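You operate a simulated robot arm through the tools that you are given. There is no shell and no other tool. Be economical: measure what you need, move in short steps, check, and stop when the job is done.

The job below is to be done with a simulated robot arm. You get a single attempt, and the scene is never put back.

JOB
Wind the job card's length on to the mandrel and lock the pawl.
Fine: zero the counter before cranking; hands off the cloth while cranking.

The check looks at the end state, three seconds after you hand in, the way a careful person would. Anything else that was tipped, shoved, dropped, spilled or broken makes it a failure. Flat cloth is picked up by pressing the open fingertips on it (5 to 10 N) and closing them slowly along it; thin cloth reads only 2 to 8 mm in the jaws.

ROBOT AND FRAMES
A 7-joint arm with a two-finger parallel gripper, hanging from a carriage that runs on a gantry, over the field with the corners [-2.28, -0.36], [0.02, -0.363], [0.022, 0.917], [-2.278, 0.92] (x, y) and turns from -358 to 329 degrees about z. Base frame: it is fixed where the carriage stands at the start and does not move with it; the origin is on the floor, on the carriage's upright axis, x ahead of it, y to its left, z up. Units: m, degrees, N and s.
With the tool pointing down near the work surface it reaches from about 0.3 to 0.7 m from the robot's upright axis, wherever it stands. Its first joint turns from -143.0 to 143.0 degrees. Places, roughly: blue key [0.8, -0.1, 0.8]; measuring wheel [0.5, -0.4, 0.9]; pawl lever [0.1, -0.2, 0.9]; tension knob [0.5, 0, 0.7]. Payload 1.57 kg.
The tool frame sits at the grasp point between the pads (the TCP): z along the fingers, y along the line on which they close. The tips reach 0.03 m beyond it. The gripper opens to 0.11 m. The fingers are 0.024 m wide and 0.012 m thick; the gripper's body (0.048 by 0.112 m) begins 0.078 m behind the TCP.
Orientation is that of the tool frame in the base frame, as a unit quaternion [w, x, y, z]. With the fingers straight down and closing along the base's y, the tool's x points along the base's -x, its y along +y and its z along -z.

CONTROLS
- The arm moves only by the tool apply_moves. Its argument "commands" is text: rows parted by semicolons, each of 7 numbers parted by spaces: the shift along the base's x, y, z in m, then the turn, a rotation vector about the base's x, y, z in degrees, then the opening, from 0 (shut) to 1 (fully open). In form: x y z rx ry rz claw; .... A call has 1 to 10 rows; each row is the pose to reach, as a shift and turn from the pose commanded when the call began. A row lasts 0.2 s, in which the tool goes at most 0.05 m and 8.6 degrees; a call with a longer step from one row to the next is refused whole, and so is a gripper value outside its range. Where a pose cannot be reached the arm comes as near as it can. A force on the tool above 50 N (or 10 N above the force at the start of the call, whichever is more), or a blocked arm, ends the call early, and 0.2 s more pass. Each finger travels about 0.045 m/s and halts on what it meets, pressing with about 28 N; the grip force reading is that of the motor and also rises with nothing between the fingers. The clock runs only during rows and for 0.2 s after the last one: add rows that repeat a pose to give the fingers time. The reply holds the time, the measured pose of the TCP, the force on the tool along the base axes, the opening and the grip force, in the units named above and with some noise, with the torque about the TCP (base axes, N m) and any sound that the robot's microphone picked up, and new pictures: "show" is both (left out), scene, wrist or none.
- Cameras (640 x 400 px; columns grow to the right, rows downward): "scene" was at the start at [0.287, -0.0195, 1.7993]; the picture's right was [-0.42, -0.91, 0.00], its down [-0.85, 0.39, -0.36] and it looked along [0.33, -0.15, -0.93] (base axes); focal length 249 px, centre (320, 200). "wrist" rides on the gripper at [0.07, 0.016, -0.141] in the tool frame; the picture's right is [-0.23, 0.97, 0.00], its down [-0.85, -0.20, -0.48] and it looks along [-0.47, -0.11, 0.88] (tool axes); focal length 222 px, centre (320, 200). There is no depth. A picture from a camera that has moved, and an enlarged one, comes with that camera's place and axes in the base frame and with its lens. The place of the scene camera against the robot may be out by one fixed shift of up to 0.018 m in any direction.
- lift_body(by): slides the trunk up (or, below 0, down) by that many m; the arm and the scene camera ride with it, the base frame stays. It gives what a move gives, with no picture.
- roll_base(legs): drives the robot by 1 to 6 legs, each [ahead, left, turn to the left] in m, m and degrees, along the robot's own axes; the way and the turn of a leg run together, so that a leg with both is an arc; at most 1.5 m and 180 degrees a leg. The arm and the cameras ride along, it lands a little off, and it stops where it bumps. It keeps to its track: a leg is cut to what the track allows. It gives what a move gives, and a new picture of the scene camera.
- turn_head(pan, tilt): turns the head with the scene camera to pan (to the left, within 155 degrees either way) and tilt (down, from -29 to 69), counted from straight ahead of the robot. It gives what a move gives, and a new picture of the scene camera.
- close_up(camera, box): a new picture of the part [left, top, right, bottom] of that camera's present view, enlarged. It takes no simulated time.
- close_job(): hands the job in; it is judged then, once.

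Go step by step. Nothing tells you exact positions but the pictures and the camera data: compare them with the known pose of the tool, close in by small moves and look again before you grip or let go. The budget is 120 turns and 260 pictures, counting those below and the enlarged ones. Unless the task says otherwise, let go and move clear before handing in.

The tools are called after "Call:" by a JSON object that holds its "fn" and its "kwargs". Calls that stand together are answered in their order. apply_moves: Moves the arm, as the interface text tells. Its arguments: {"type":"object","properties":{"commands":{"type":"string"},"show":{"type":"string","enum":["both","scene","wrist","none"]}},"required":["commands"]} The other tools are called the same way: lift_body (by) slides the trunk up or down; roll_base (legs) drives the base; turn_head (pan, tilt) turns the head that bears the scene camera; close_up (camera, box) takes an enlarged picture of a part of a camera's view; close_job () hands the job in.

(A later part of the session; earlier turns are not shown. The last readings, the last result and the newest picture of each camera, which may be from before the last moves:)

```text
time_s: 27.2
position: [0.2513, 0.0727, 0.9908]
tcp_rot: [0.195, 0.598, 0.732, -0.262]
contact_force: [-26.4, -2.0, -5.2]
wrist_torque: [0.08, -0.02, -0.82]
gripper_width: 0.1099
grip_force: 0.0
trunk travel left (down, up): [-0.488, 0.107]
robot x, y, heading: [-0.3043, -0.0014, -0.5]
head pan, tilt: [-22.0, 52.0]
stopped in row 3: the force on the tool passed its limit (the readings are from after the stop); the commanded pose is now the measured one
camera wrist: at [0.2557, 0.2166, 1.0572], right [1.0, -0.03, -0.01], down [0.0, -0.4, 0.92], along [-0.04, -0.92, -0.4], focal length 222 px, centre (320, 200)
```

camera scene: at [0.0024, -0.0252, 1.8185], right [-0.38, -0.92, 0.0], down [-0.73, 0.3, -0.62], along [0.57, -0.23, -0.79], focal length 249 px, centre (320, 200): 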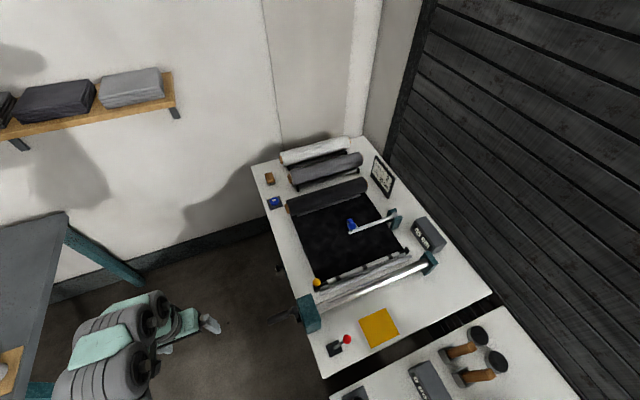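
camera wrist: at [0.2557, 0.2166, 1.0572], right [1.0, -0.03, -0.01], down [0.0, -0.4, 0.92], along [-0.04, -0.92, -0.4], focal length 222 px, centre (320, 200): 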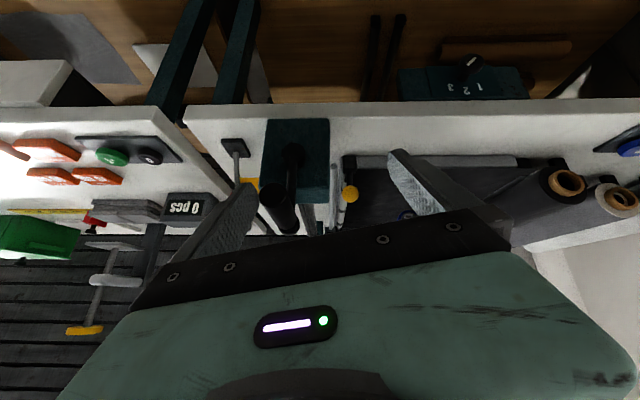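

I brushed the crank grip with a finger. I back off: slightly -x, then up and out.

Call:
{"fn": "apply_moves", "kwargs": {"commands": "-0.01 0.01 0.01 0 0 0 1;-0.01 0.04 0.03 0 0 0 1;-0.01 0.06 0.07 0 0 0 1;-0.01 0.07 0.11 0 0 0 1;0.02 0.07 0.13 0 0 0 1", "show": "scene"}}

Call:
{"fn": "close_up", "kwargs": {"camera": "scene", "box": [250, 200, 450, 360]}}

```text
time_s: 28.4
position: [0.2514, 0.1313, 1.0641]
tcp_rot: [0.2, 0.6, 0.731, -0.256]
contact_force: [-0.4, 0.5, -0.8]
wrist_torque: [0.01, 0.01, 0.0]
gripper_width: 0.1098
grip_force: 0.0
out of reach, approached as far as the arm can: row 4, 5
trunk travel left (down, up): [-0.488, 0.107]
robot x, y, heading: [-0.3033, 0.004, -0.4]
head pan, tilt: [-22.0, 52.0]
camera scene: at [0.0021, -0.0248, 1.8186], right [-0.38, -0.92, 0.0], down [-0.73, 0.3, -0.62], along [0.57, -0.23, -0.79], focal length 249 px, centre (320, 200)
```

scene: 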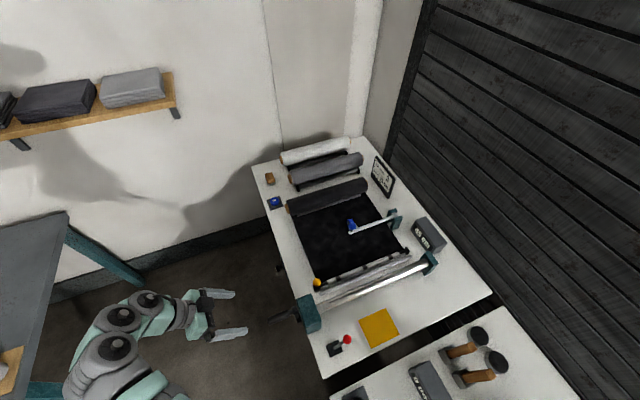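

```text
2.50 times, centred on (350, 280) of scene
camera zoom: at [0.0021, -0.0248, 1.8186], right [-0.38, -0.92, 0.0], down [-0.73, 0.3, -0.62], along [0.57, -0.23, -0.79], focal length 624 px, centre (245, 0)
```

zoom: 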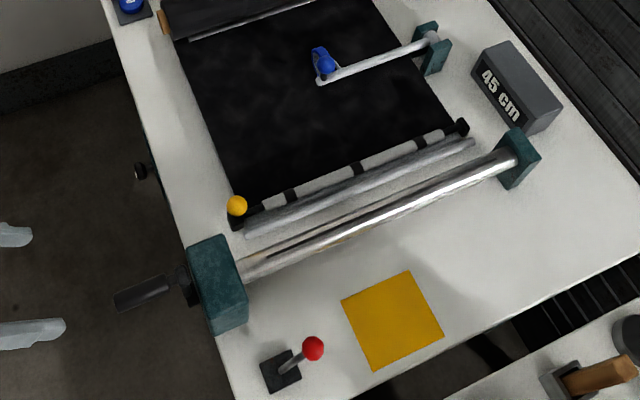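

Call:
{"fn": "lift_body", "kwargs": {"by": 0.1}}

Call:
{"fn": "apply_moves", "kwargs": {"commands": "0.01 -0.02 0 7.6 -0.9 -2.2 0.8;0.02 -0.04 0 15.1 -1.9 -4.3 0.6;0.03 -0.08 0 22.7 -2.8 -6.5 0.6;0.04 -0.12 0 30.2 -3.8 -8.6 0.6;0.045 -0.16 0 37.8 -4.7 -10.8 0.6;0.045 -0.2 0 37.8 -4.7 -10.8 0.6;0.045 -0.24 -0.01 37.8 -4.7 -10.8 0.6;0.045 -0.274 -0.03 37.8 -4.7 -10.8 0.6", "show": "wrist"}}

```text
time_s: 29.7
position: [0.2501, 0.1334, 1.1643]
tcp_rot: [0.198, 0.6, 0.731, -0.257]
contact_force: [-0.1, -0.4, -0.2]
wrist_torque: [0.0, 0.01, 0.0]
gripper_width: 0.1097
grip_force: 0.0
trunk travel left (down, up): [-0.588, 0.007]
robot x, y, heading: [-0.3049, 0.0007, -0.4]
head pan, tilt: [-22.0, 52.0]
```

```text
time_s: 31.5
position: [0.2967, -0.1384, 1.1333]
tcp_rot: [-0.001, 0.706, 0.708, 0.001]
contact_force: [0.5, 1.0, -0.6]
wrist_torque: [-0.03, 0.01, -0.01]
gripper_width: 0.0659
grip_force: 0.0
trunk travel left (down, up): [-0.588, 0.007]
robot x, y, heading: [-0.3043, 0.0006, -0.5]
head pan, tilt: [-22.0, 52.0]
camera wrist: at [0.3113, -0.0708, 1.2759], right [0.97, -0.22, 0.0], down [-0.2, -0.86, 0.48], along [-0.11, -0.46, -0.88], focal length 222 px, centre (320, 200)
```

wrist: 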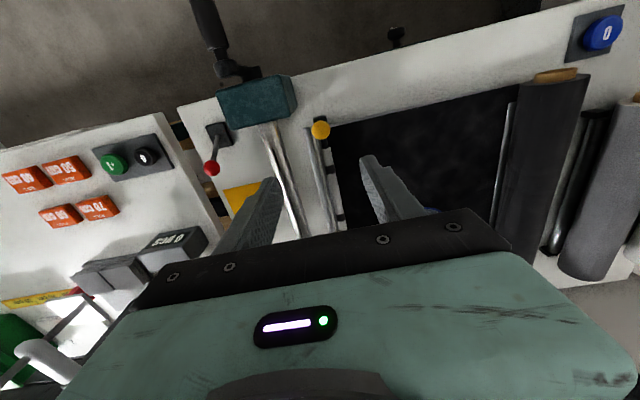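

Call:
{"fn": "apply_moves", "kwargs": {"commands": "-0.001 -0.002 -0.05 0 0 0 0.6;-0.001 -0.004 -0.1 0 0 0 0.6;-0.001 -0.004 -0.15 0 0 0 0.6;-0.001 -0.004 -0.2 0 0 0 0.6;-0.001 -0.004 -0.233 0 0 0 0.6;-0.001 -0.004 -0.233 0 0 0 0.6", "show": "wrist"}}

Call:
{"fn": "close_up", "kwargs": {"camera": "wrist", "box": [220, 60, 420, 220]}}

```text
time_s: 32.9
position: [0.2949, -0.1443, 0.902]
tcp_rot: [-0.001, 0.706, 0.708, 0.001]
contact_force: [1.5, -1.3, 1.6]
wrist_torque: [0.05, -0.02, 0.01]
gripper_width: 0.0661
grip_force: 0.1
trunk travel left (down, up): [-0.588, 0.007]
robot x, y, heading: [-0.3016, 0.0009, -0.2]
head pan, tilt: [-22.0, 52.0]
camera wrist: at [0.3095, -0.075, 1.0433], right [0.97, -0.23, 0.0], down [-0.2, -0.86, 0.48], along [-0.11, -0.46, -0.88], focal length 222 px, centre (320, 200)
```

wrist: 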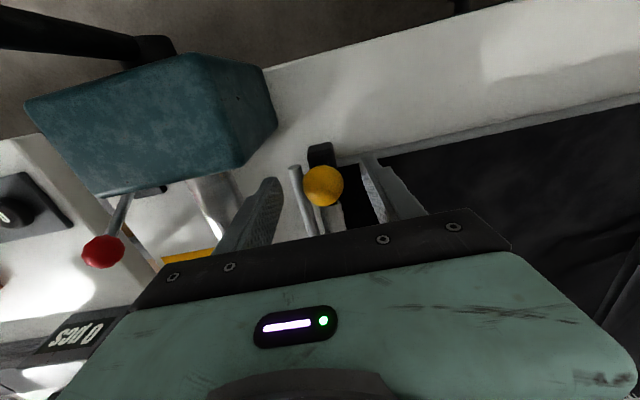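

```text
2.50 times, centred on (320, 140) of wrist
camera zoom: at [0.3095, -0.075, 1.0433], right [0.97, -0.23, 0.0], down [-0.2, -0.86, 0.48], along [-0.11, -0.46, -0.88], focal length 555 px, centre (320, 350)
```

zoom: 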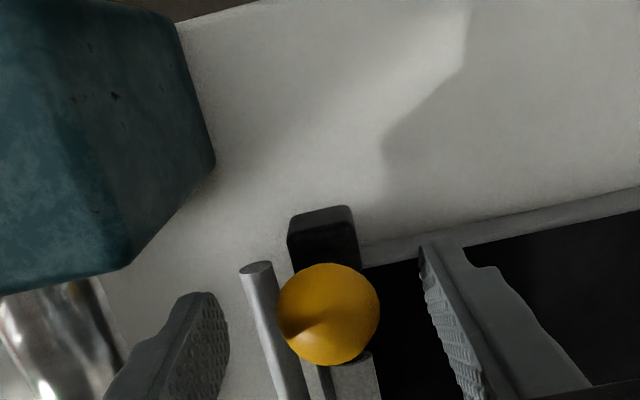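

Call:
{"fn": "apply_moves", "kwargs": {"commands": "0 0 -0.005 0 0 0 0.4;0 0 -0.008 0 0 0 0.2;0 0 -0.008 0 0 0 0.1;0 0 -0.008 0 0 0 0.1;0 0 -0.008 0 0 0 0.1", "show": "none"}}

Call:
{"fn": "apply_moves", "kwargs": {"commands": "0.003 0 0 0 0 0 0.1;0.006 0 0 0 0 0 0.1;0.009 0 -0.001 0 0 0 0.1;0.012 0 -0.002 0 0 0 0.1", "show": "wrist"}}

```text
time_s: 34.1
position: [0.295, -0.1427, 0.893]
tcp_rot: [-0.001, 0.705, 0.709, 0.0]
contact_force: [1.7, 0.7, 1.1]
wrist_torque: [-0.13, -0.01, 0.01]
gripper_width: 0.0312
grip_force: 38.6
trunk travel left (down, up): [-0.588, 0.007]
robot x, y, heading: [-0.307, 0.0012, -0.4]
head pan, tilt: [-22.0, 52.0]
```

```text
time_s: 35.1
position: [0.309, -0.1433, 0.8938]
tcp_rot: [0.0, 0.706, 0.708, 0.002]
contact_force: [-1.8, 4.0, 22.4]
wrist_torque: [-0.01, 0.11, 0.12]
gripper_width: 0.0309
grip_force: 39.4
trunk travel left (down, up): [-0.588, 0.007]
robot x, y, heading: [-0.3038, 0.0052, -0.3]
head pan, tilt: [-22.0, 52.0]
camera wrist: at [0.3237, -0.0754, 1.0355], right [0.97, -0.22, 0.0], down [-0.2, -0.86, 0.48], along [-0.1, -0.46, -0.88], focal length 222 px, centre (320, 200)
```

wrist: 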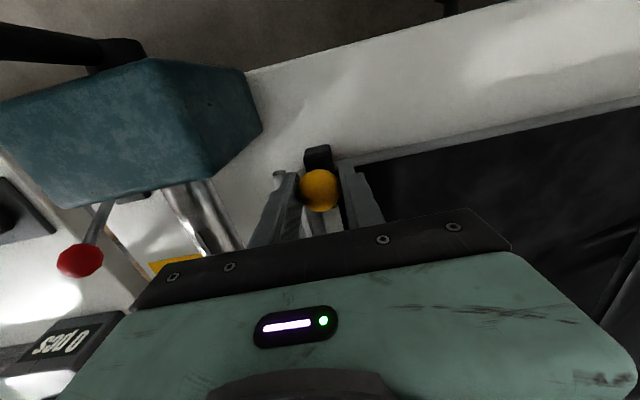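

The lever moves freely towards +x, with the ball rising slightly, so its pivot is further +x. I continue along the arc in small steps.

Call:
{"fn": "apply_moves", "kwargs": {"commands": "0.002 0 0.004 0 0 0 0.1;0.006 0 0.004 0 0 0 0.1;0.01 0 0.004 0 0 0 0.1;0.014 0 0.004 0 0 0 0.1", "show": "none"}}

Call:
{"fn": "close_up", "kwargs": {"camera": "wrist", "box": [220, 100, 420, 220]}}

```text
time_s: 36.1
position: [0.3191, -0.1448, 0.894]
tcp_rot: [-0.002, 0.706, 0.708, -0.001]
contact_force: [-1.3, 1.7, -10.9]
wrist_torque: [0.31, 0.23, 0.17]
gripper_width: 0.0308
grip_force: 40.2
trunk travel left (down, up): [-0.588, 0.007]
robot x, y, heading: [-0.3044, -0.0016, -0.5]
head pan, tilt: [-22.0, 52.0]
```

```text
3.20 times, centred on (320, 160) of wrist
camera zoom: at [0.3343, -0.0755, 1.0354], right [0.97, -0.22, 0.0], down [-0.2, -0.86, 0.48], along [-0.11, -0.46, -0.88], focal length 711 px, centre (320, 328)
```

zoom: 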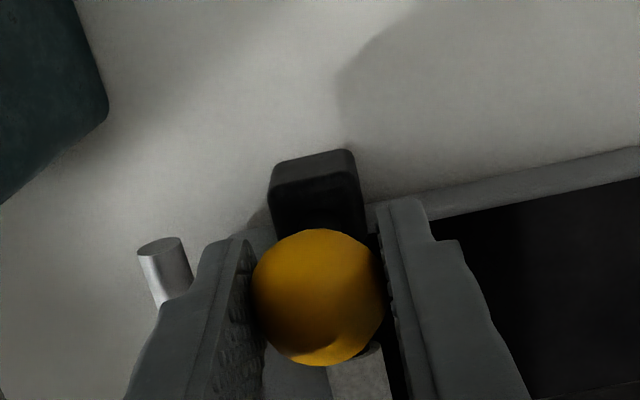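

Call:
{"fn": "apply_moves", "kwargs": {"commands": "0.004 0 -0.004 0 0 0 0.1;0.008 0 -0.006 0 0 0 0.1;0.012 0 -0.009 0 0 0 0.1;0.016 0 -0.012 0 0 0 0.1", "show": "wrist"}}

Call:
{"fn": "close_up", "kwargs": {"camera": "wrist", "box": [220, 100, 420, 220]}}

```text
time_s: 37.1
position: [0.329, -0.1452, 0.8932]
tcp_rot: [0.001, 0.707, 0.708, 0.001]
contact_force: [-2.0, -0.5, 19.8]
wrist_torque: [0.29, 0.08, -0.12]
gripper_width: 0.031
grip_force: 39.8
out of reach, approached as far as the arm can: row 2, 3, 4
trunk travel left (down, up): [-0.588, 0.007]
robot x, y, heading: [-0.3018, 0.0022, -0.6]
head pan, tilt: [-22.0, 52.0]
camera wrist: at [0.3433, -0.0753, 1.035], right [0.97, -0.23, 0.0], down [-0.2, -0.86, 0.48], along [-0.11, -0.47, -0.88], focal length 222 px, centre (320, 200)
```

wrist: 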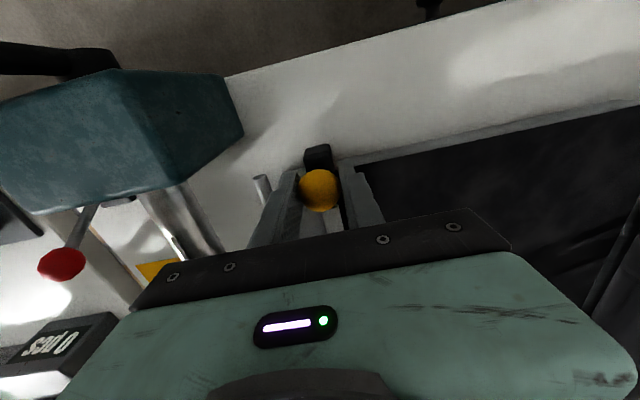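

```text
3.20 times, centred on (320, 160) of wrist
camera zoom: at [0.3433, -0.0753, 1.035], right [0.97, -0.23, 0.0], down [-0.2, -0.86, 0.48], along [-0.11, -0.47, -0.88], focal length 711 px, centre (320, 328)
```

zoom: 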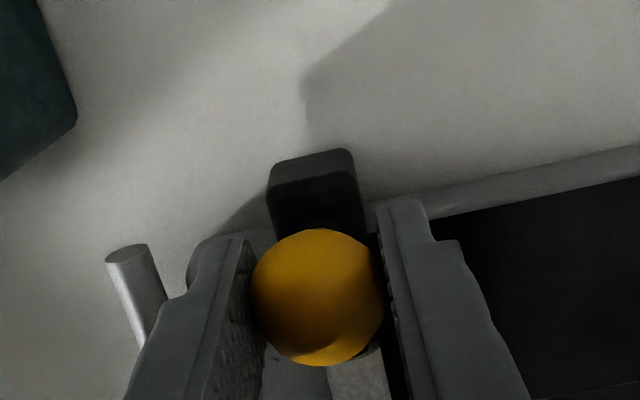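

Interesting: the bracket travels with the ball, so the whole bar slides along x rather than pivoting. I look at it with the scene camera.

Call:
{"fn": "close_up", "kwargs": {"camera": "scene", "box": [280, 180, 450, 320]}}

Call:
{"fn": "close_up", "kwargs": {"camera": "scene", "box": [350, 210, 450, 290]}}

```text
2.86 times, centred on (365, 250) of scene
camera zoom: at [0.0024, -0.0249, 1.9192], right [-0.38, -0.92, 0.0], down [-0.73, 0.3, -0.62], along [0.57, -0.23, -0.79], focal length 712 px, centre (191, 57)
```

zoom: 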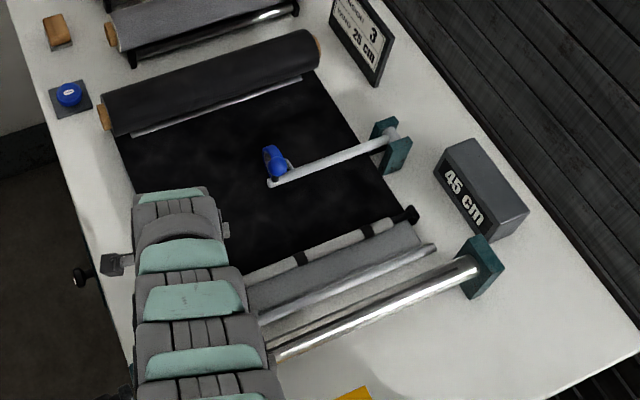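

```text
5.00 times, centred on (400, 250) of scene
camera zoom: at [0.0024, -0.0249, 1.9192], right [-0.38, -0.92, 0.0], down [-0.73, 0.3, -0.62], along [0.57, -0.23, -0.79], focal length 1247 px, centre (-80, -50)
```

zoom: 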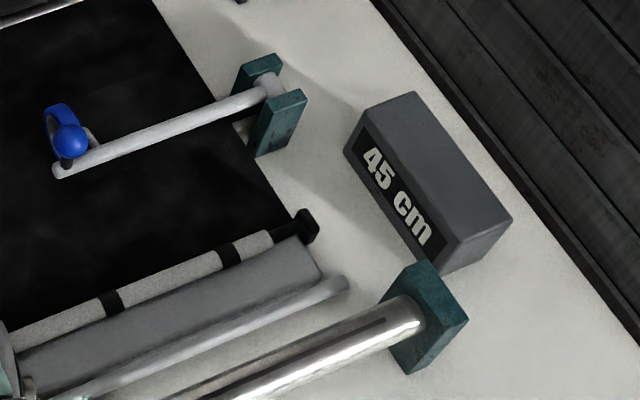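

The bar carries the cloth's leading edge with it; so it's meant to be drawn towards the mandrel. I pull it back along -x in small steps, watching force.

Call:
{"fn": "apply_moves", "kwargs": {"commands": "-0.006 0 0.002 0 0 0 0.1;-0.012 0 0.002 0 0 0 0.1;-0.018 0 0.002 0 0 0 0.1;-0.024 0 0.002 0 0 0 0.1;-0.03 0 0.002 0 0 0 0.1;-0.036 0 0.002 0 0 0 0.1", "show": "none"}}

Call:
{"fn": "apply_moves", "kwargs": {"commands": "-0.006 0 0 0 0 0 0.1;-0.012 0 0 0 0 0 0.1;-0.018 0 0 0 0 0 0.1", "show": "wrist"}}

Call:
{"fn": "close_up", "kwargs": {"camera": "wrist", "box": [160, 100, 420, 220]}}

Call:
{"fn": "close_up", "kwargs": {"camera": "scene", "box": [310, 210, 450, 310]}}

```text
time_s: 38.5
position: [0.2933, -0.1438, 0.8961]
tcp_rot: [0.001, 0.706, 0.708, 0.003]
contact_force: [24.8, -6.1, -27.8]
wrist_torque: [-0.05, -0.04, -0.06]
gripper_width: 0.0313
grip_force: 40.2
trunk travel left (down, up): [-0.588, 0.007]
robot x, y, heading: [-0.3044, 0.0006, -0.2]
head pan, tilt: [-22.0, 52.0]
```

```text
time_s: 39.0
position: [0.2939, -0.1435, 0.9003]
tcp_rot: [0.007, 0.704, 0.71, 0.007]
contact_force: [24.4, -3.8, -19.6]
wrist_torque: [-0.29, -0.26, 0.0]
gripper_width: 0.0311
grip_force: 39.8
trunk travel left (down, up): [-0.588, 0.007]
robot x, y, heading: [-0.3013, 0.0015, -0.2]
head pan, tilt: [-22.0, 52.0]
stopped in row 2: the force on the tool passed its limit (the readings are from after the stop); the commanded pose is now the measured one
camera wrist: at [0.3064, -0.0737, 1.0417], right [0.97, -0.22, 0.02], down [-0.2, -0.86, 0.47], along [-0.09, -0.47, -0.88], focal length 222 px, centre (320, 200)
```

wrist: 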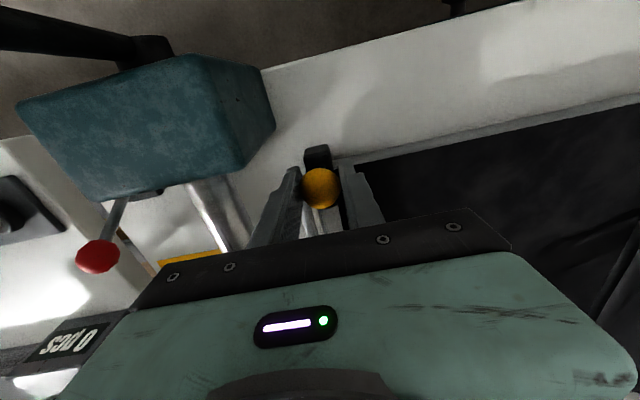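

```text
2.46 times, centred on (290, 160) of wrist
camera zoom: at [0.3064, -0.0737, 1.0417], right [0.97, -0.22, 0.02], down [-0.2, -0.86, 0.47], along [-0.09, -0.47, -0.88], focal length 547 px, centre (394, 298)
```

zoom: 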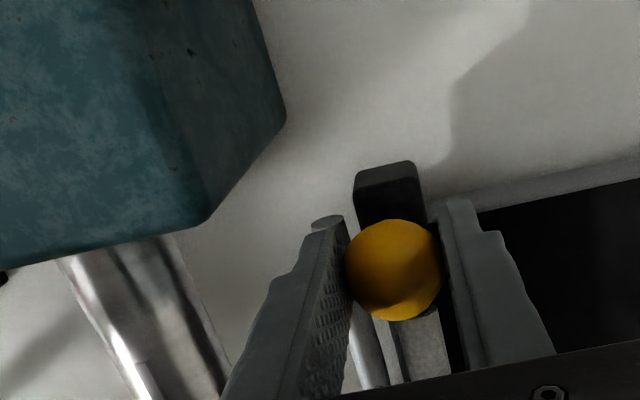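

```text
4.00 times, centred on (380, 260) of scene
camera zoom: at [0.0038, -0.0247, 1.9195], right [-0.38, -0.93, 0.0], down [-0.73, 0.3, -0.62], along [0.57, -0.23, -0.79], focal length 998 px, centre (80, -40)
```

zoom: 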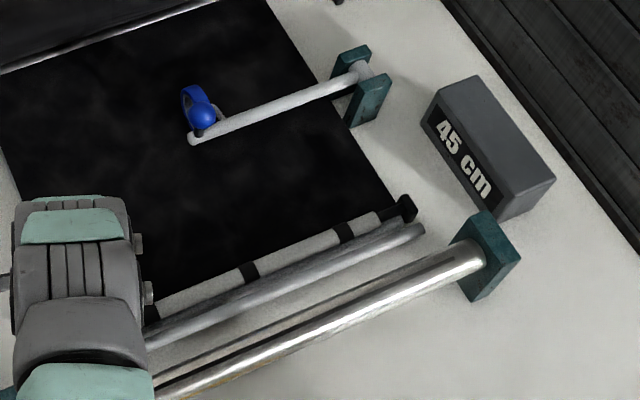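

It stops hard at its starting place (x≈0.294). I'll regrip the ball squarely and test a straight lift.

Call:
{"fn": "apply_moves", "kwargs": {"commands": "0.003 0 -0.002 0 0 0 0.2;0.003 0 -0.004 0 0 0 0.45;0.002 0 -0.01 0 0 0 0.45;0.002 0 -0.013 0 0 0 0.45;0.002 0 -0.013 0 0 0 0.1;0.002 0 -0.013 0 0 0 0.1;0.002 0 -0.013 0 0 0 0.1", "show": "none"}}

Call:
{"fn": "apply_moves", "kwargs": {"commands": "0.002 0 0.003 0 0 0 0.1;0.004 0 0.006 0 0 0 0.1;0.004 0 0.01 0 0 0 0.1", "show": "wrist"}}

Call:
{"fn": "close_up", "kwargs": {"camera": "wrist", "box": [220, 100, 420, 220]}}

```text
time_s: 40.6
position: [0.2935, -0.1417, 0.8865]
tcp_rot: [0.005, 0.706, 0.709, 0.006]
contact_force: [21.0, 1.4, -6.7]
wrist_torque: [-0.15, -0.03, 0.07]
gripper_width: 0.0313
grip_force: 29.9
trunk travel left (down, up): [-0.588, 0.007]
robot x, y, heading: [-0.3027, 0.0018, -0.2]
head pan, tilt: [-22.0, 52.0]
```

```text
time_s: 41.0
position: [0.2953, -0.1422, 0.887]
tcp_rot: [0.005, 0.706, 0.709, 0.006]
contact_force: [20.2, -1.5, -27.0]
wrist_torque: [-0.04, 0.12, 0.01]
gripper_width: 0.0314
grip_force: 40.2
trunk travel left (down, up): [-0.588, 0.007]
robot x, y, heading: [-0.3013, 0.0011, -0.4]
head pan, tilt: [-22.0, 52.0]
stopped in row 2: the force on the tool passed its limit (the readings are from after the stop); the commanded pose is now the measured one
camera wrist: at [0.3071, -0.0726, 1.0287], right [0.97, -0.22, 0.02], down [-0.2, -0.86, 0.47], along [-0.09, -0.46, -0.88], focal length 222 px, centre (320, 200)
```

wrist: 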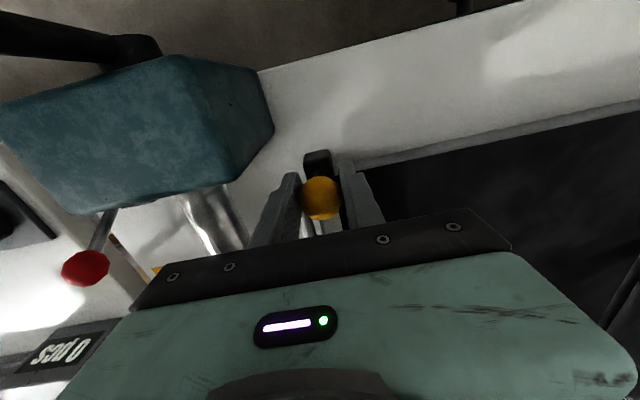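

```text
3.20 times, centred on (320, 160) of wrist
camera zoom: at [0.3071, -0.0726, 1.0287], right [0.97, -0.22, 0.02], down [-0.2, -0.86, 0.47], along [-0.09, -0.46, -0.88], focal length 711 px, centre (320, 328)
```

zoom: 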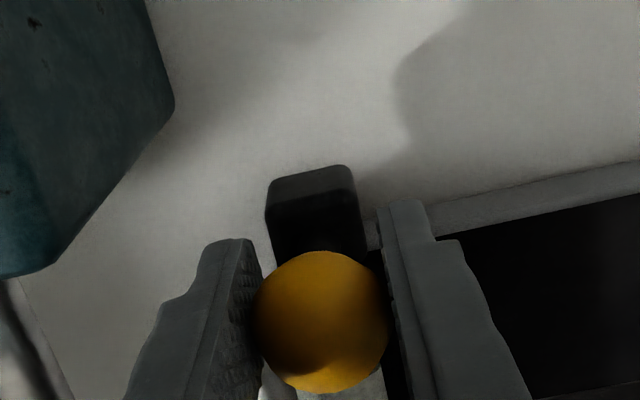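

The bar is rigid vertically (a slide), with its stop here. I release and look at the whole area from above again, incl. the right-hand end.

Call:
{"fn": "apply_moves", "kwargs": {"commands": "0.002 0 0 0 0 0 0.3;0.002 0 0 0 0 0 0.6;0.002 0 0.04 0 0 0 0.6;0.002 0 0.09 0 0 0 0.6;0.002 0 0.14 0 0 0 0.6;0.002 -0.04 0.16 0 0 0 0.6;0.002 -0.08 0.16 0 0 0 0.6;0.002 -0.12 0.16 0 0 0 0.6", "show": "wrist"}}

Call:
{"fn": "close_up", "kwargs": {"camera": "wrist", "box": [230, 60, 390, 220]}}

```text
time_s: 42.8
position: [0.2925, -0.2635, 1.0449]
tcp_rot: [0.001, 0.706, 0.708, 0.004]
contact_force: [0.3, 1.4, -0.6]
wrist_torque: [-0.08, 0.01, 0.02]
gripper_width: 0.0662
grip_force: 0.0
trunk travel left (down, up): [-0.588, 0.007]
robot x, y, heading: [-0.3014, 0.0028, -0.2]
head pan, tilt: [-22.0, 52.0]
camera wrist: at [0.3061, -0.1938, 1.1872], right [0.97, -0.22, 0.01], down [-0.2, -0.86, 0.47], along [-0.1, -0.46, -0.88], focal length 222 px, centre (320, 200)
```

wrist: 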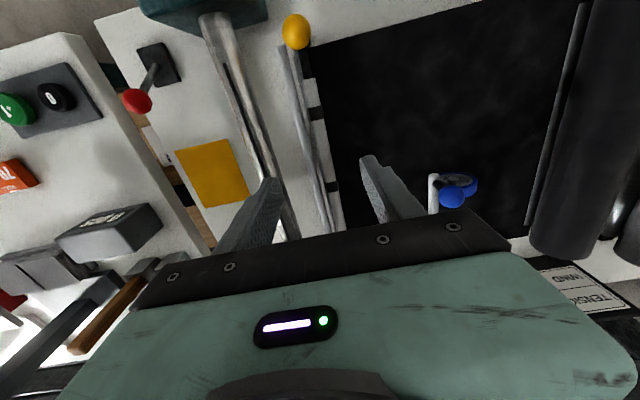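

```text
2.50 times, centred on (310, 140) of wrist
camera zoom: at [0.3061, -0.1938, 1.1872], right [0.97, -0.22, 0.01], down [-0.2, -0.86, 0.47], along [-0.1, -0.46, -0.88], focal length 555 px, centre (345, 350)
```

zoom: 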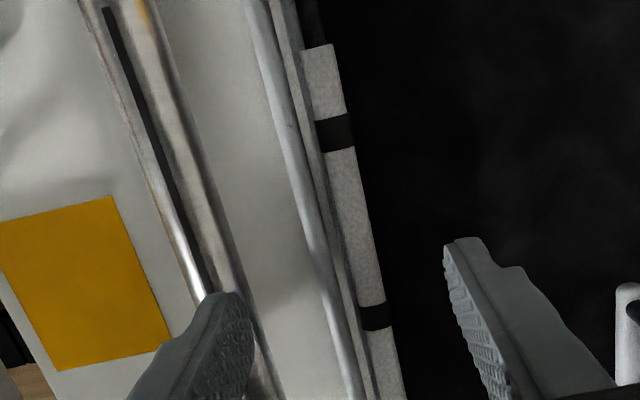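

I'll try a firmer pull towards the mandrel with the ball gripped at neutral height.

Call:
{"fn": "apply_moves", "kwargs": {"commands": "0.003 0.04 0 0 0 0 0.5;0.003 0.08 -0.02 0 0 0 0.5;0.003 0.12 -0.06 0 0 0 0.5;0.003 0.121 -0.1 0 0 0 0.5;0.003 0.121 -0.145 0 0 0 0.5;0.003 0.121 -0.155 0 0 0 0.5;0.003 0.121 -0.155 0 0 0 0.1;0.003 0.121 -0.155 0 0 0 0.1;0.003 0.121 -0.155 0 0 0 0.1", "show": "none"}}

Call:
{"fn": "apply_moves", "kwargs": {"commands": "-0.003 0 0 0 0 0 0.1;-0.006 0 0 0 0 0 0.1;-0.008 0 0 0 0 0 0.1;-0.010 0 0 0 0 0 0.1;-0.012 0 0 0 0 0 0.1;-0.014 0 0 0 0 0 0.1", "show": "wrist"}}

```text
refused: row 3 steps farther than a row can; nothing moved
```

```text
time_s: 44.2
position: [0.2792, -0.2623, 1.0456]
tcp_rot: [0.004, 0.705, 0.709, 0.005]
contact_force: [0.7, 0.0, 0.1]
wrist_torque: [0.01, 0.03, -0.02]
gripper_width: 0.0109
grip_force: 0.1
trunk travel left (down, up): [-0.588, 0.007]
robot x, y, heading: [-0.2987, 0.0005, -0.2]
head pan, tilt: [-22.0, 52.0]
camera wrist: at [0.2923, -0.1933, 1.188], right [0.97, -0.22, 0.01], down [-0.2, -0.86, 0.47], along [-0.1, -0.46, -0.88], focal length 222 px, centre (320, 200)
```

wrist: 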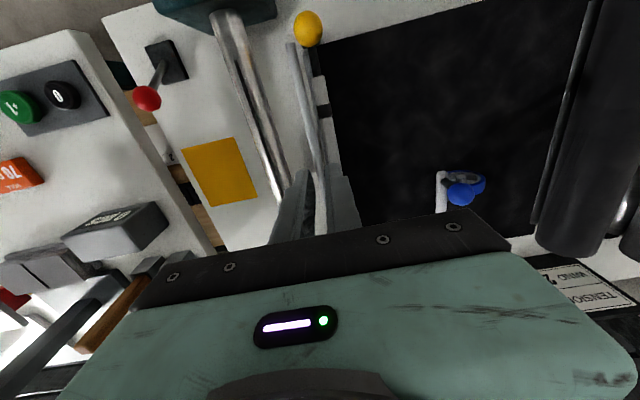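

Call:
{"fn": "apply_moves", "kwargs": {"commands": "0.005 0.04 0 0 0 0 0.3;0.01 0.08 0 0 0 0 0.5;0.016 0.12 0 0 0 0 0.5;0.016 0.12 -0.045 0 0 0 0.5;0.016 0.12 -0.09 0 0 0 0.5;0.016 0.12 -0.135 0 0 0 0.5;0.016 0.12 -0.155 0 0 0 0.5;0.016 0.12 -0.155 0 0 0 0.1;0.016 0.12 -0.155 0 0 0 0.1;0.016 0.12 -0.155 0 0 0 0.1", "show": "none"}}

```text
time_s: 46.4
position: [0.2944, -0.1408, 0.8913]
tcp_rot: [0.003, 0.705, 0.709, 0.004]
contact_force: [4.1, -1.2, -8.5]
wrist_torque: [-0.1, -0.1, -0.03]
gripper_width: 0.0316
grip_force: 27.4
trunk travel left (down, up): [-0.588, 0.007]
robot x, y, heading: [-0.3055, -0.0001, -0.2]
head pan, tilt: [-22.0, 52.0]
```

Call:
{"fn": "apply_moves", "kwargs": {"commands": "-0.003 0 -0.002 0 0 0 0.1;-0.005 0 -0.002 0 0 0 0.1;-0.007 0 -0.002 0 0 0 0.1;-0.009 0 -0.002 0 0 0 0.1;-0.011 0 -0.002 0 0 0 0.1;-0.013 0 -0.002 0 0 0 0.1", "show": "wrist"}}

```text
time_s: 47.6
position: [0.2947, -0.1402, 0.8938]
tcp_rot: [0.01, 0.704, 0.71, 0.01]
contact_force: [25.7, -1.9, -22.1]
wrist_torque: [0.08, -0.09, 0.08]
gripper_width: 0.0312
grip_force: 39.5
trunk travel left (down, up): [-0.588, 0.007]
robot x, y, heading: [-0.3005, 0.0048, -0.5]
head pan, tilt: [-22.0, 52.0]
stopped in row 5: the force on the tool passed its limit (the readings are from after the stop); the commanded pose is now the measured one
camera wrist: at [0.3051, -0.0716, 1.0359], right [0.97, -0.22, 0.03], down [-0.21, -0.86, 0.47], along [-0.08, -0.46, -0.88], focal length 222 px, centre (320, 200)
```

wrist: 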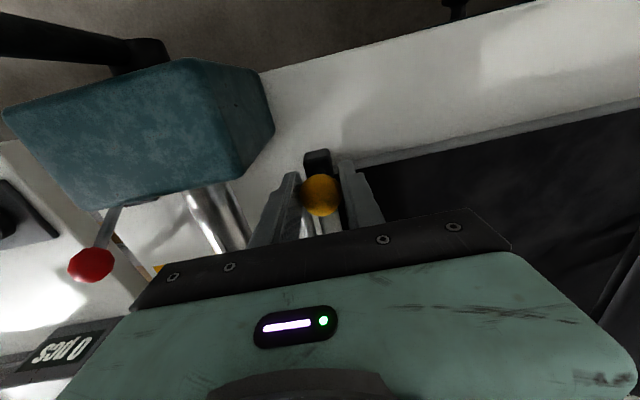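

Hard stop towards the mandrel. I slide it the other way, well short of the wheel, to see what lies under it.

Call:
{"fn": "apply_moves", "kwargs": {"commands": "0.01 0 -0.003 0 0 0 0.1;0.02 0 -0.003 0 0 0 0.1;0.03 0 -0.003 0 0 0 0.1;0.04 0 -0.003 0 0 0 0.1;0.05 0 -0.003 0 0 0 0.1;0.06 0 -0.003 0 0 0 0.1;0.07 0 -0.003 0 0 0 0.1;0.08 0 -0.003 0 0 0 0.1", "show": "wrist"}}

Call:
{"fn": "close_up", "kwargs": {"camera": "scene", "box": [280, 190, 450, 310]}}

```text
time_s: 49.4
position: [0.3336, -0.1397, 0.8971]
tcp_rot: [0.005, 0.705, 0.709, 0.006]
contact_force: [-1.7, -7.1, -27.8]
wrist_torque: [0.06, -0.02, 0.01]
gripper_width: 0.0312
grip_force: 40.0
out of reach, approached as far as the arm can: row 5, 6, 7, 8
trunk travel left (down, up): [-0.588, 0.007]
robot x, y, heading: [-0.3033, 0.0002, -0.3]
head pan, tilt: [-22.0, 52.0]
camera wrist: at [0.3465, -0.0705, 1.0388], right [0.97, -0.22, 0.02], down [-0.2, -0.86, 0.47], along [-0.09, -0.47, -0.88], focal length 222 px, centre (320, 200)
```

wrist: 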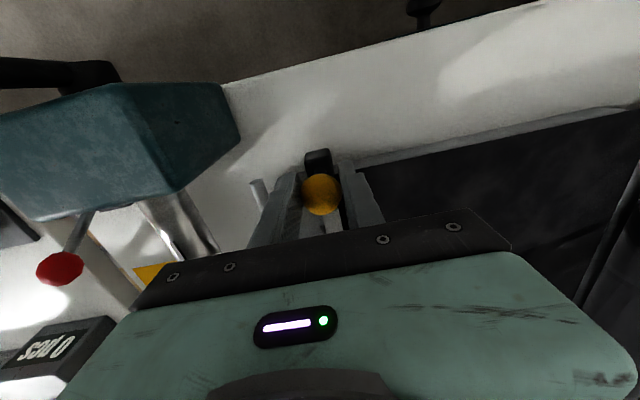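

```text
3.33 times, centred on (365, 250) of scene
camera zoom: at [0.0025, -0.0248, 1.9179], right [-0.38, -0.93, 0.0], down [-0.73, 0.3, -0.61], along [0.57, -0.23, -0.79], focal length 831 px, centre (170, 33)
```

zoom: 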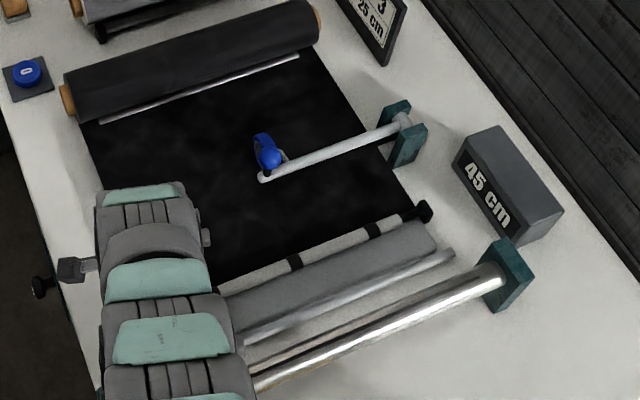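

Call:
{"fn": "close_up", "kwargs": {"camera": "scene", "box": [330, 215, 400, 265]}}

Call:
{"fn": "close_up", "kwargs": {"camera": "scene", "box": [380, 225, 420, 260]}}

Call:
{"fn": "close_up", "kwargs": {"camera": "wrist", "box": [290, 130, 400, 220]}}

```text
8.00 times, centred on (365, 240) of scene
camera zoom: at [0.0025, -0.0248, 1.9179], right [-0.38, -0.93, 0.0], down [-0.73, 0.3, -0.61], along [0.57, -0.23, -0.79], focal length 1995 px, centre (-40, -120)
```

zoom: 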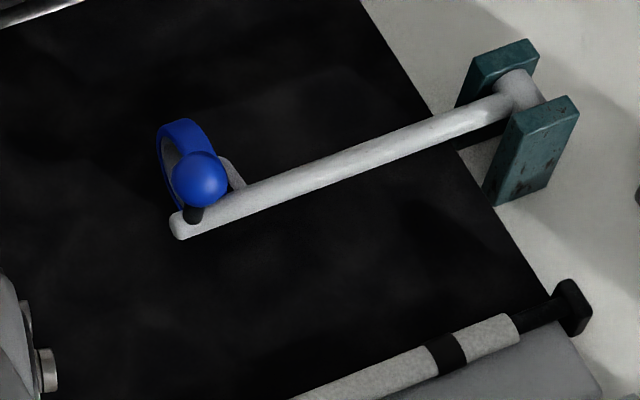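

```text
11.43 times, centred on (400, 242) of scene
camera zoom: at [0.0025, -0.0248, 1.9179], right [-0.38, -0.93, 0.0], down [-0.73, 0.3, -0.61], along [0.57, -0.23, -0.79], focal length 2850 px, centre (-594, -286)
```

zoom: 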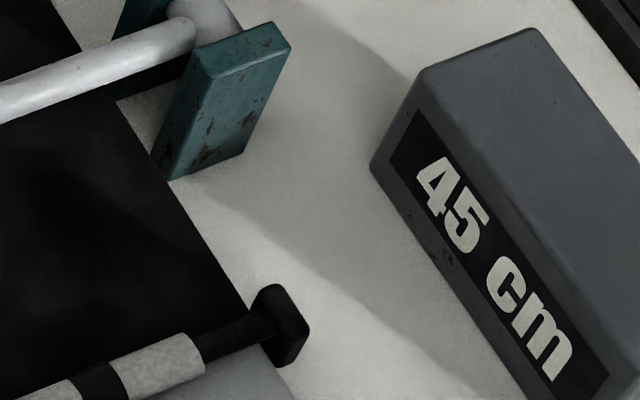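

```text
4.44 times, centred on (345, 175) of wrist
camera zoom: at [0.3465, -0.0705, 1.0388], right [0.97, -0.22, 0.02], down [-0.2, -0.86, 0.47], along [-0.09, -0.47, -0.88], focal length 987 px, centre (209, 311)
```

zoom: 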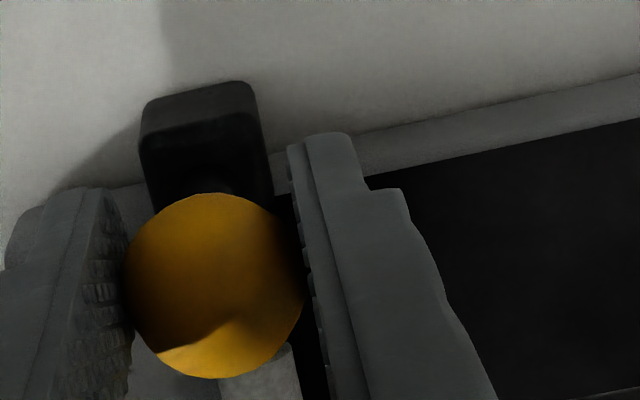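

I release and look at the front of the bar at its new place, to see whether the cloth edge is held in it.

Call:
{"fn": "apply_moves", "kwargs": {"commands": "0 0 0 0 0 0 0.4;0 0 0 0 0 0 0.7;0 0 0.05 0 0 0 0.7;0 0 0.1 0 0 0 0.7;-0.01 -0.02 0.12 -2.7 -2.6 7.1 0.7;-0.02 -0.04 0.12 -5.3 -5.2 14.2 0.7;-0.02 -0.06 0.12 -8 -7.8 21.3 0.7;-0.02 -0.08 0.12 -10.6 -10.4 28.4 0.7;-0.02 -0.1 0.12 -13.3 -13 35.5 0.7;-0.02 -0.11 0.12 -15.9 -15.6 42.5 0.7", "show": "none"}}

Call:
{"fn": "apply_moves", "kwargs": {"commands": "0 0 -0.02 -2.7 -2.6 7.1 0.7;0 0 -0.03 -5.3 -5.2 14.2 0.7;0 0 -0.04 -8 -7.8 21.3 0.7;0 0 -0.04 -10.6 -10.4 28.4 0.7;0 0 -0.05 -13.3 -13 35.5 0.7;0.01 0 -0.06 -15.9 -15.6 42.5 0.7;0.01 0 -0.06 -15.9 -15.6 42.5 0.7", "show": "wrist"}}

Call:
{"fn": "close_up", "kwargs": {"camera": "wrist", "box": [220, 0, 420, 130]}}

```text
time_s: 51.6
position: [0.3182, -0.2503, 1.0183]
tcp_rot: [0.192, 0.386, 0.902, 0.007]
contact_force: [0.4, -0.3, 0.2]
wrist_torque: [0.0, 0.06, -0.02]
gripper_width: 0.0772
grip_force: 0.0
trunk travel left (down, up): [-0.588, 0.007]
robot x, y, heading: [-0.3014, 0.0029, -0.3]
head pan, tilt: [-22.0, 52.0]
```

```text
time_s: 53.2
position: [0.3298, -0.2494, 0.9576]
tcp_rot: [0.344, 0.001, 0.939, 0.006]
contact_force: [0.5, 0.6, -0.8]
wrist_torque: [-0.01, 0.02, 0.02]
gripper_width: 0.077
grip_force: 0.0
trunk travel left (down, up): [-0.588, 0.007]
robot x, y, heading: [-0.2981, -0.0031, -0.2]
head pan, tilt: [-22.0, 52.0]
camera wrist: at [0.1833, -0.2343, 1.0217], right [0.17, 0.97, 0.16], down [0.34, -0.21, 0.92], along [0.92, -0.1, -0.37], focal length 222 px, centre (320, 200)
```

wrist: 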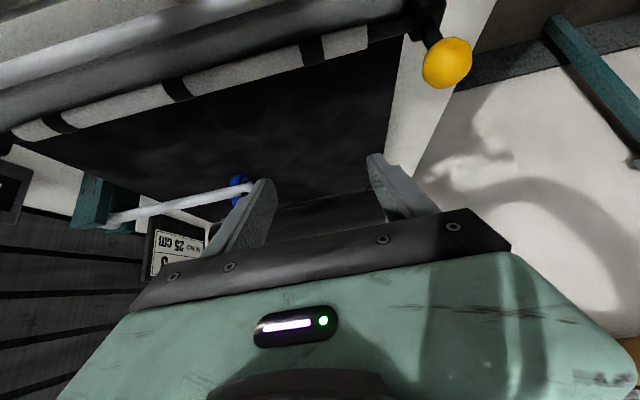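

```text
3.08 times, centred on (320, 65) of wrist
camera zoom: at [0.1833, -0.2343, 1.0217], right [0.17, 0.97, 0.16], down [0.34, -0.21, 0.92], along [0.92, -0.1, -0.37], focal length 684 px, centre (320, 615)
```

zoom: 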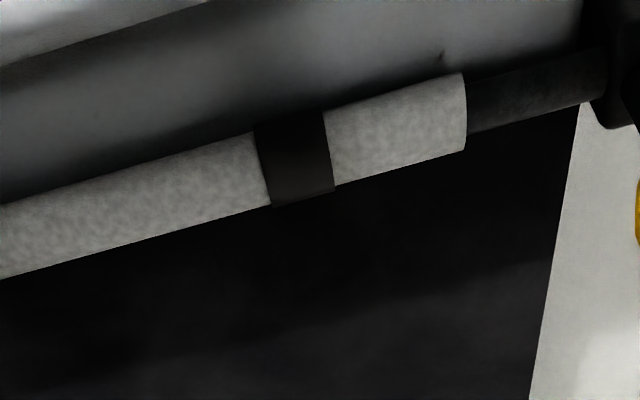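

Call:
{"fn": "apply_moves", "kwargs": {"commands": "-0.03 0 0.04 0 -5 0 0.7;-0.06 0.005 0.05 0 -10 0 0.7;-0.09 0.005 0.05 0 -15 0 0.7;-0.12 0.005 0.05 0 -20 0 0.7;-0.13 0.005 0.04 0 -25 0 0.7;-0.13 0.005 0.015 0 -30 0 0.7;-0.13 0.005 -0.005 0 -30 0 0.7", "show": "wrist"}}

Call:
{"fn": "close_up", "kwargs": {"camera": "wrist", "box": [180, 40, 440, 200]}}

```text
time_s: 54.8
position: [0.199, -0.2453, 0.9525]
tcp_rot: [0.576, 0.002, 0.818, 0.005]
contact_force: [0.4, -0.4, 0.2]
wrist_torque: [-0.01, -0.01, -0.02]
gripper_width: 0.0771
grip_force: 0.1
trunk travel left (down, up): [-0.588, 0.007]
robot x, y, heading: [-0.301, 0.0038, -0.3]
head pan, tilt: [-22.0, 52.0]
camera wrist: at [0.0414, -0.2294, 0.9352], right [0.07, 0.97, 0.22], down [-0.16, -0.21, 0.96], along [0.98, -0.11, 0.14], focal length 222 px, centre (320, 200)
```

wrist: 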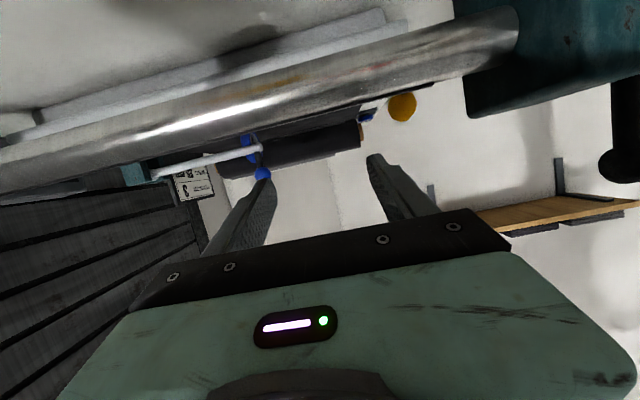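

```text
2.46 times, centred on (310, 120) of wrist
camera zoom: at [0.0414, -0.2294, 0.9352], right [0.07, 0.97, 0.22], down [-0.16, -0.21, 0.96], along [0.98, -0.11, 0.14], focal length 547 px, centre (345, 397)
```

zoom: 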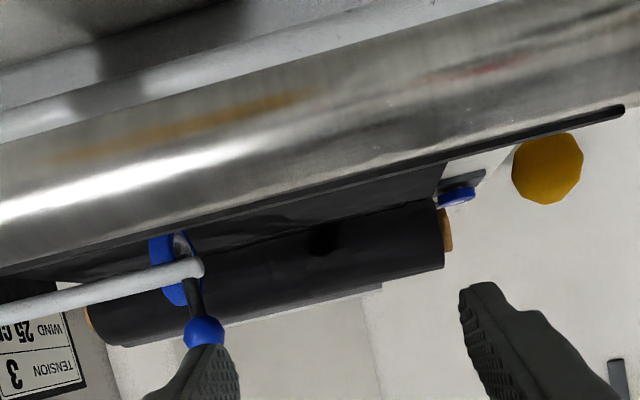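

Call:
{"fn": "close_up", "kwargs": {"camera": "wrist", "box": [220, 120, 290, 190]}}

Call:
{"fn": "close_up", "kwargs": {"camera": "wrist", "box": [320, 0, 460, 130]}}

```text
5.71 times, centred on (255, 155) of wrist
camera zoom: at [0.0414, -0.2294, 0.9352], right [0.07, 0.97, 0.22], down [-0.16, -0.21, 0.96], along [0.98, -0.11, 0.14], focal length 1269 px, centre (691, 457)
```

zoom: 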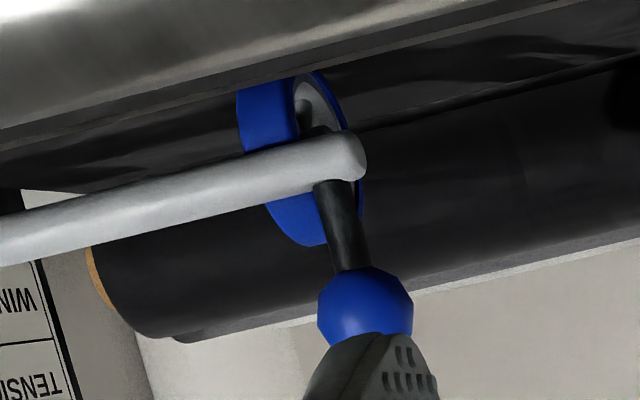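

```text
3.08 times, centred on (390, 65) of wrist
camera zoom: at [0.0414, -0.2294, 0.9352], right [0.07, 0.97, 0.22], down [-0.16, -0.21, 0.96], along [0.98, -0.11, 0.14], focal length 684 px, centre (105, 615)
```

zoom: 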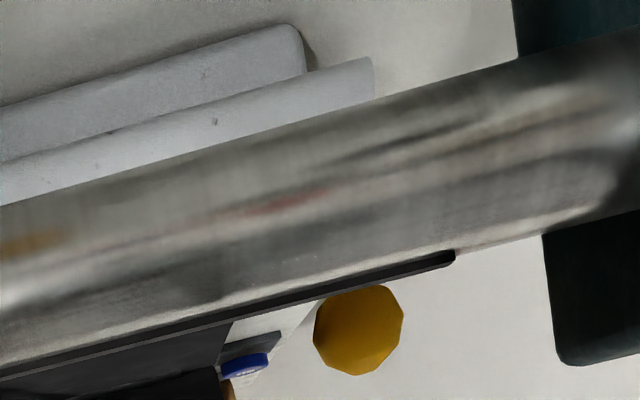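

The rod is a fixed guide at deck height, the wheel looks to rest on the cloth. I next test whether the yellow lever tilts sideways (±y), gripping with the jaws along y.

Call:
{"fn": "apply_moves", "kwargs": {"commands": "0 0 0.04 0 8 0 0.7;0 0.01 0.08 0 16 0 0.7;0.02 0.03 0.12 0 24 0 0.7;0.04 0.05 0.14 0 32 0 0.7;0.06 0.07 0.14 0 40 0 0.7;0.08 0.09 0.14 0 48 0 0.7;0.1 0.1 0.14 0 56 0 0.7;0.12 0.1 0.14 0 64 0 0.7;0.135 0.1 0.13 0 70 0 0.7;0.135 0.102 0.12 0 70 0 0.7", "show": "wrist"}}

```text
time_s: 57.0
position: [0.3324, -0.1421, 1.0725]
tcp_rot: [0.001, 0.003, 1.0, 0.004]
contact_force: [-0.6, 0.3, 0.2]
wrist_torque: [0.0, 0.04, 0.0]
gripper_width: 0.0772
grip_force: 0.1
trunk travel left (down, up): [-0.588, 0.007]
robot x, y, heading: [-0.3024, 0.003, -0.3]
head pan, tilt: [-22.0, 52.0]
camera wrist: at [0.2628, -0.1277, 1.2153], right [0.23, 0.97, 0.01], down [0.85, -0.21, 0.48], along [0.47, -0.1, -0.88], focal length 222 px, centre (320, 200)
```

wrist: 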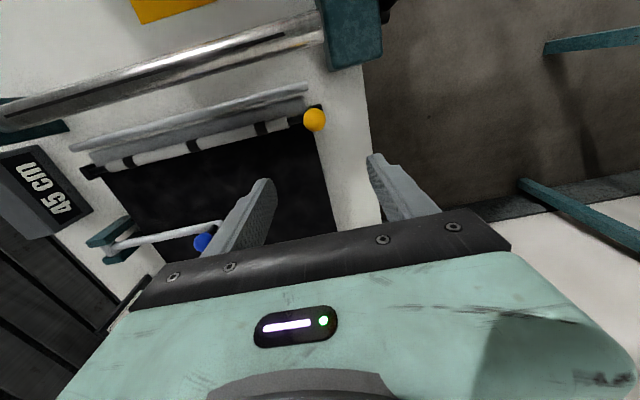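

Call:
{"fn": "apply_moves", "kwargs": {"commands": "0 0 0 0 0 0 0.7;0 0 0 0 0 0 0.7;0 0 0 0 0 0 0.7;0 0 0 0 0 0 0.7;0 0 0 0 0 0 0.7;0 0 0 0 0 0 0.7;0 0 0 0 0 0 0.7;0 0 0 0 0 0 0.7", "show": "none"}}

Call:
{"fn": "close_up", "kwargs": {"camera": "wrist", "box": [60, 60, 380, 260]}}

```text
time_s: 58.8
position: [0.3337, -0.1435, 1.0738]
tcp_rot: [0.002, 0.003, 1.0, 0.004]
contact_force: [0.1, 0.3, 0.7]
wrist_torque: [0.01, -0.02, 0.01]
gripper_width: 0.0771
grip_force: 0.0
trunk travel left (down, up): [-0.588, 0.007]
robot x, y, heading: [-0.3028, 0.003, -0.1]
head pan, tilt: [-22.0, 52.0]
```

```text
2.00 times, centred on (220, 160) of wrist
camera zoom: at [0.2628, -0.1278, 1.2154], right [0.23, 0.97, 0.01], down [0.85, -0.21, 0.48], along [0.47, -0.1, -0.88], focal length 444 px, centre (520, 280)
```

zoom: 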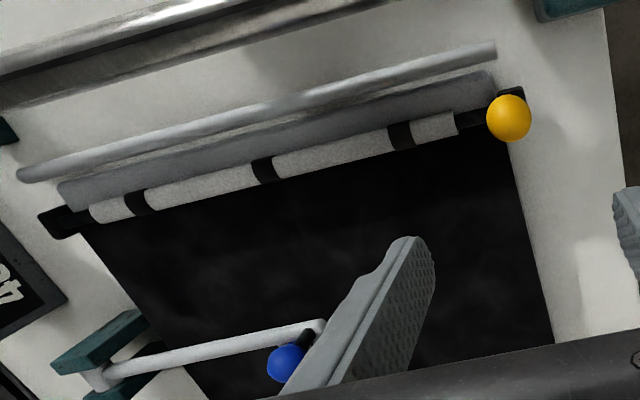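

Call:
{"fn": "apply_moves", "kwargs": {"commands": "-0.01 0.001 -0.04 0 0 0 0.5;-0.02 0.001 -0.08 0 0 0 0.5;-0.021 0.001 -0.12 0 0 0 0.5;-0.021 0.001 -0.16 0 0 0 0.5;-0.021 0.001 -0.18 0 0 0 0.5;-0.021 0.001 -0.18 0 0 0 0.1;-0.021 0.001 -0.18 0 0 0 0.1;-0.021 0.001 -0.18 0 0 0 0.1", "show": "none"}}

```text
time_s: 60.6
position: [0.3135, -0.1435, 0.8928]
tcp_rot: [0.003, 0.003, 1.0, 0.004]
contact_force: [1.5, -6.9, -3.1]
wrist_torque: [-0.07, -0.6, 0.03]
gripper_width: 0.0313
grip_force: 26.9
trunk travel left (down, up): [-0.588, 0.007]
robot x, y, heading: [-0.3028, 0.0014, -0.2]
head pan, tilt: [-22.0, 52.0]
```

Call:
{"fn": "apply_moves", "kwargs": {"commands": "0 0.004 0 0 0 0 0.1;0 0.008 0 0 0 0 0.1;0 0.008 0 0 0 0 0.1;0 0 0 0 0 0 0.1;0 -0.004 0 0 0 0 0.1;0 -0.008 0 0 0 0 0.1;0 -0.008 0 0 0 0 0.1", "show": "none"}}

```text
time_s: 62.2
position: [0.3116, -0.1438, 0.8925]
tcp_rot: [0.001, 0.002, 1.0, 0.007]
contact_force: [0.6, 8.1, -19.7]
wrist_torque: [0.07, 0.11, 0.18]
gripper_width: 0.0313
grip_force: 39.5
trunk travel left (down, up): [-0.588, 0.007]
robot x, y, heading: [-0.3036, 0.003, -0.4]
head pan, tilt: [-22.0, 52.0]
```

The bar only slides in x and belongs at its front stop; I return it there, then go on to the blue zero key.

Call:
{"fn": "apply_moves", "kwargs": {"commands": "-0.005 0 0 0 0 0 0.1;-0.01 0 0 0 0 0 0.1;-0.015 0 0 0 0 0 0.1;-0.017 0 0 0 0 0 0.1;-0.016 0 0 0 0 0 0.3;-0.016 0 0 0 0 0 0.6;-0.016 0 0.05 0 0 0 0.6;-0.016 0 0.1 0 0 0 0.6;-0.016 0 0.15 0 0 0 0.6;-0.016 0 0.2 0 0 0 0.6", "show": "wrist"}}

```text
time_s: 64.4
position: [0.2952, -0.1516, 1.0937]
tcp_rot: [0.001, 0.004, 1.0, 0.003]
contact_force: [-1.4, -0.9, -0.2]
wrist_torque: [0.08, -0.06, 0.0]
gripper_width: 0.0661
grip_force: 0.1
trunk travel left (down, up): [-0.588, 0.007]
robot x, y, heading: [-0.3024, 0.003, -0.4]
head pan, tilt: [-22.0, 52.0]
camera wrist: at [0.2239, -0.1369, 1.2357], right [0.24, 0.97, 0.01], down [0.85, -0.21, 0.48], along [0.47, -0.11, -0.88], focal length 222 px, centre (320, 200)
```

wrist: 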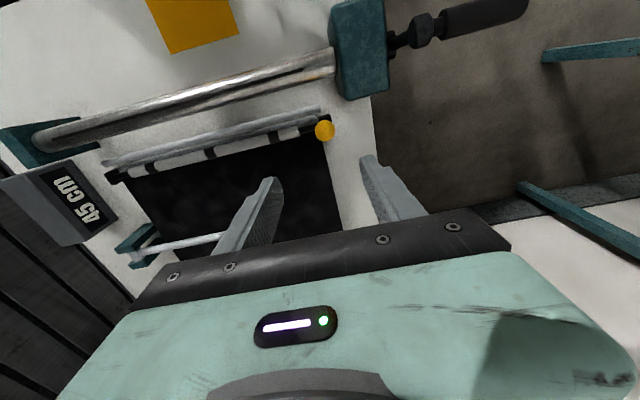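

Call:
{"fn": "close_up", "kwargs": {"camera": "wrist", "box": [20, 0, 400, 200]}}

Call:
{"fn": "roll_base", "kwargs": {"legs": [[0.315, 0, 0]]}}

```text
1.68 times, centred on (210, 100) of wrist
camera zoom: at [0.2239, -0.1369, 1.2357], right [0.24, 0.97, 0.01], down [0.85, -0.21, 0.48], along [0.47, -0.11, -0.88], focal length 374 px, centre (505, 368)
```

zoom: 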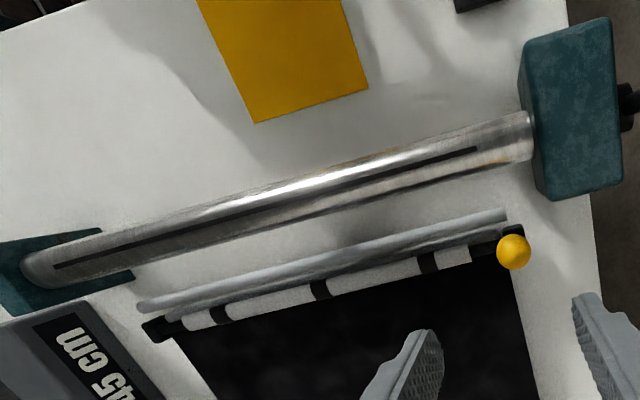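

```text
time_s: 66.5
position: [0.6041, -0.1581, 1.0936]
tcp_rot: [0.002, 0.008, 1.0, 0.004]
contact_force: [0.5, 0.2, 0.4]
wrist_torque: [-0.03, 0.02, -0.01]
gripper_width: 0.0658
grip_force: 0.1
trunk travel left (down, up): [-0.588, 0.007]
robot x, y, heading: [0.006, -0.0014, -0.7]
head pan, tilt: [-22.0, 52.0]
camera scene: at [0.3123, -0.03, 1.9186], right [-0.39, -0.92, 0.0], down [-0.73, 0.31, -0.62], along [0.57, -0.24, -0.79], focal length 249 px, centre (320, 200)
```

scene: 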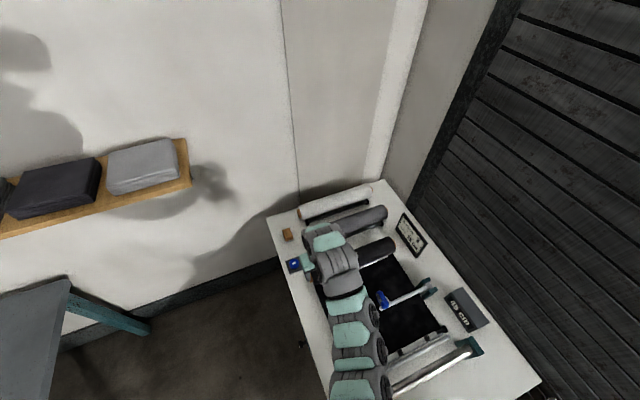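

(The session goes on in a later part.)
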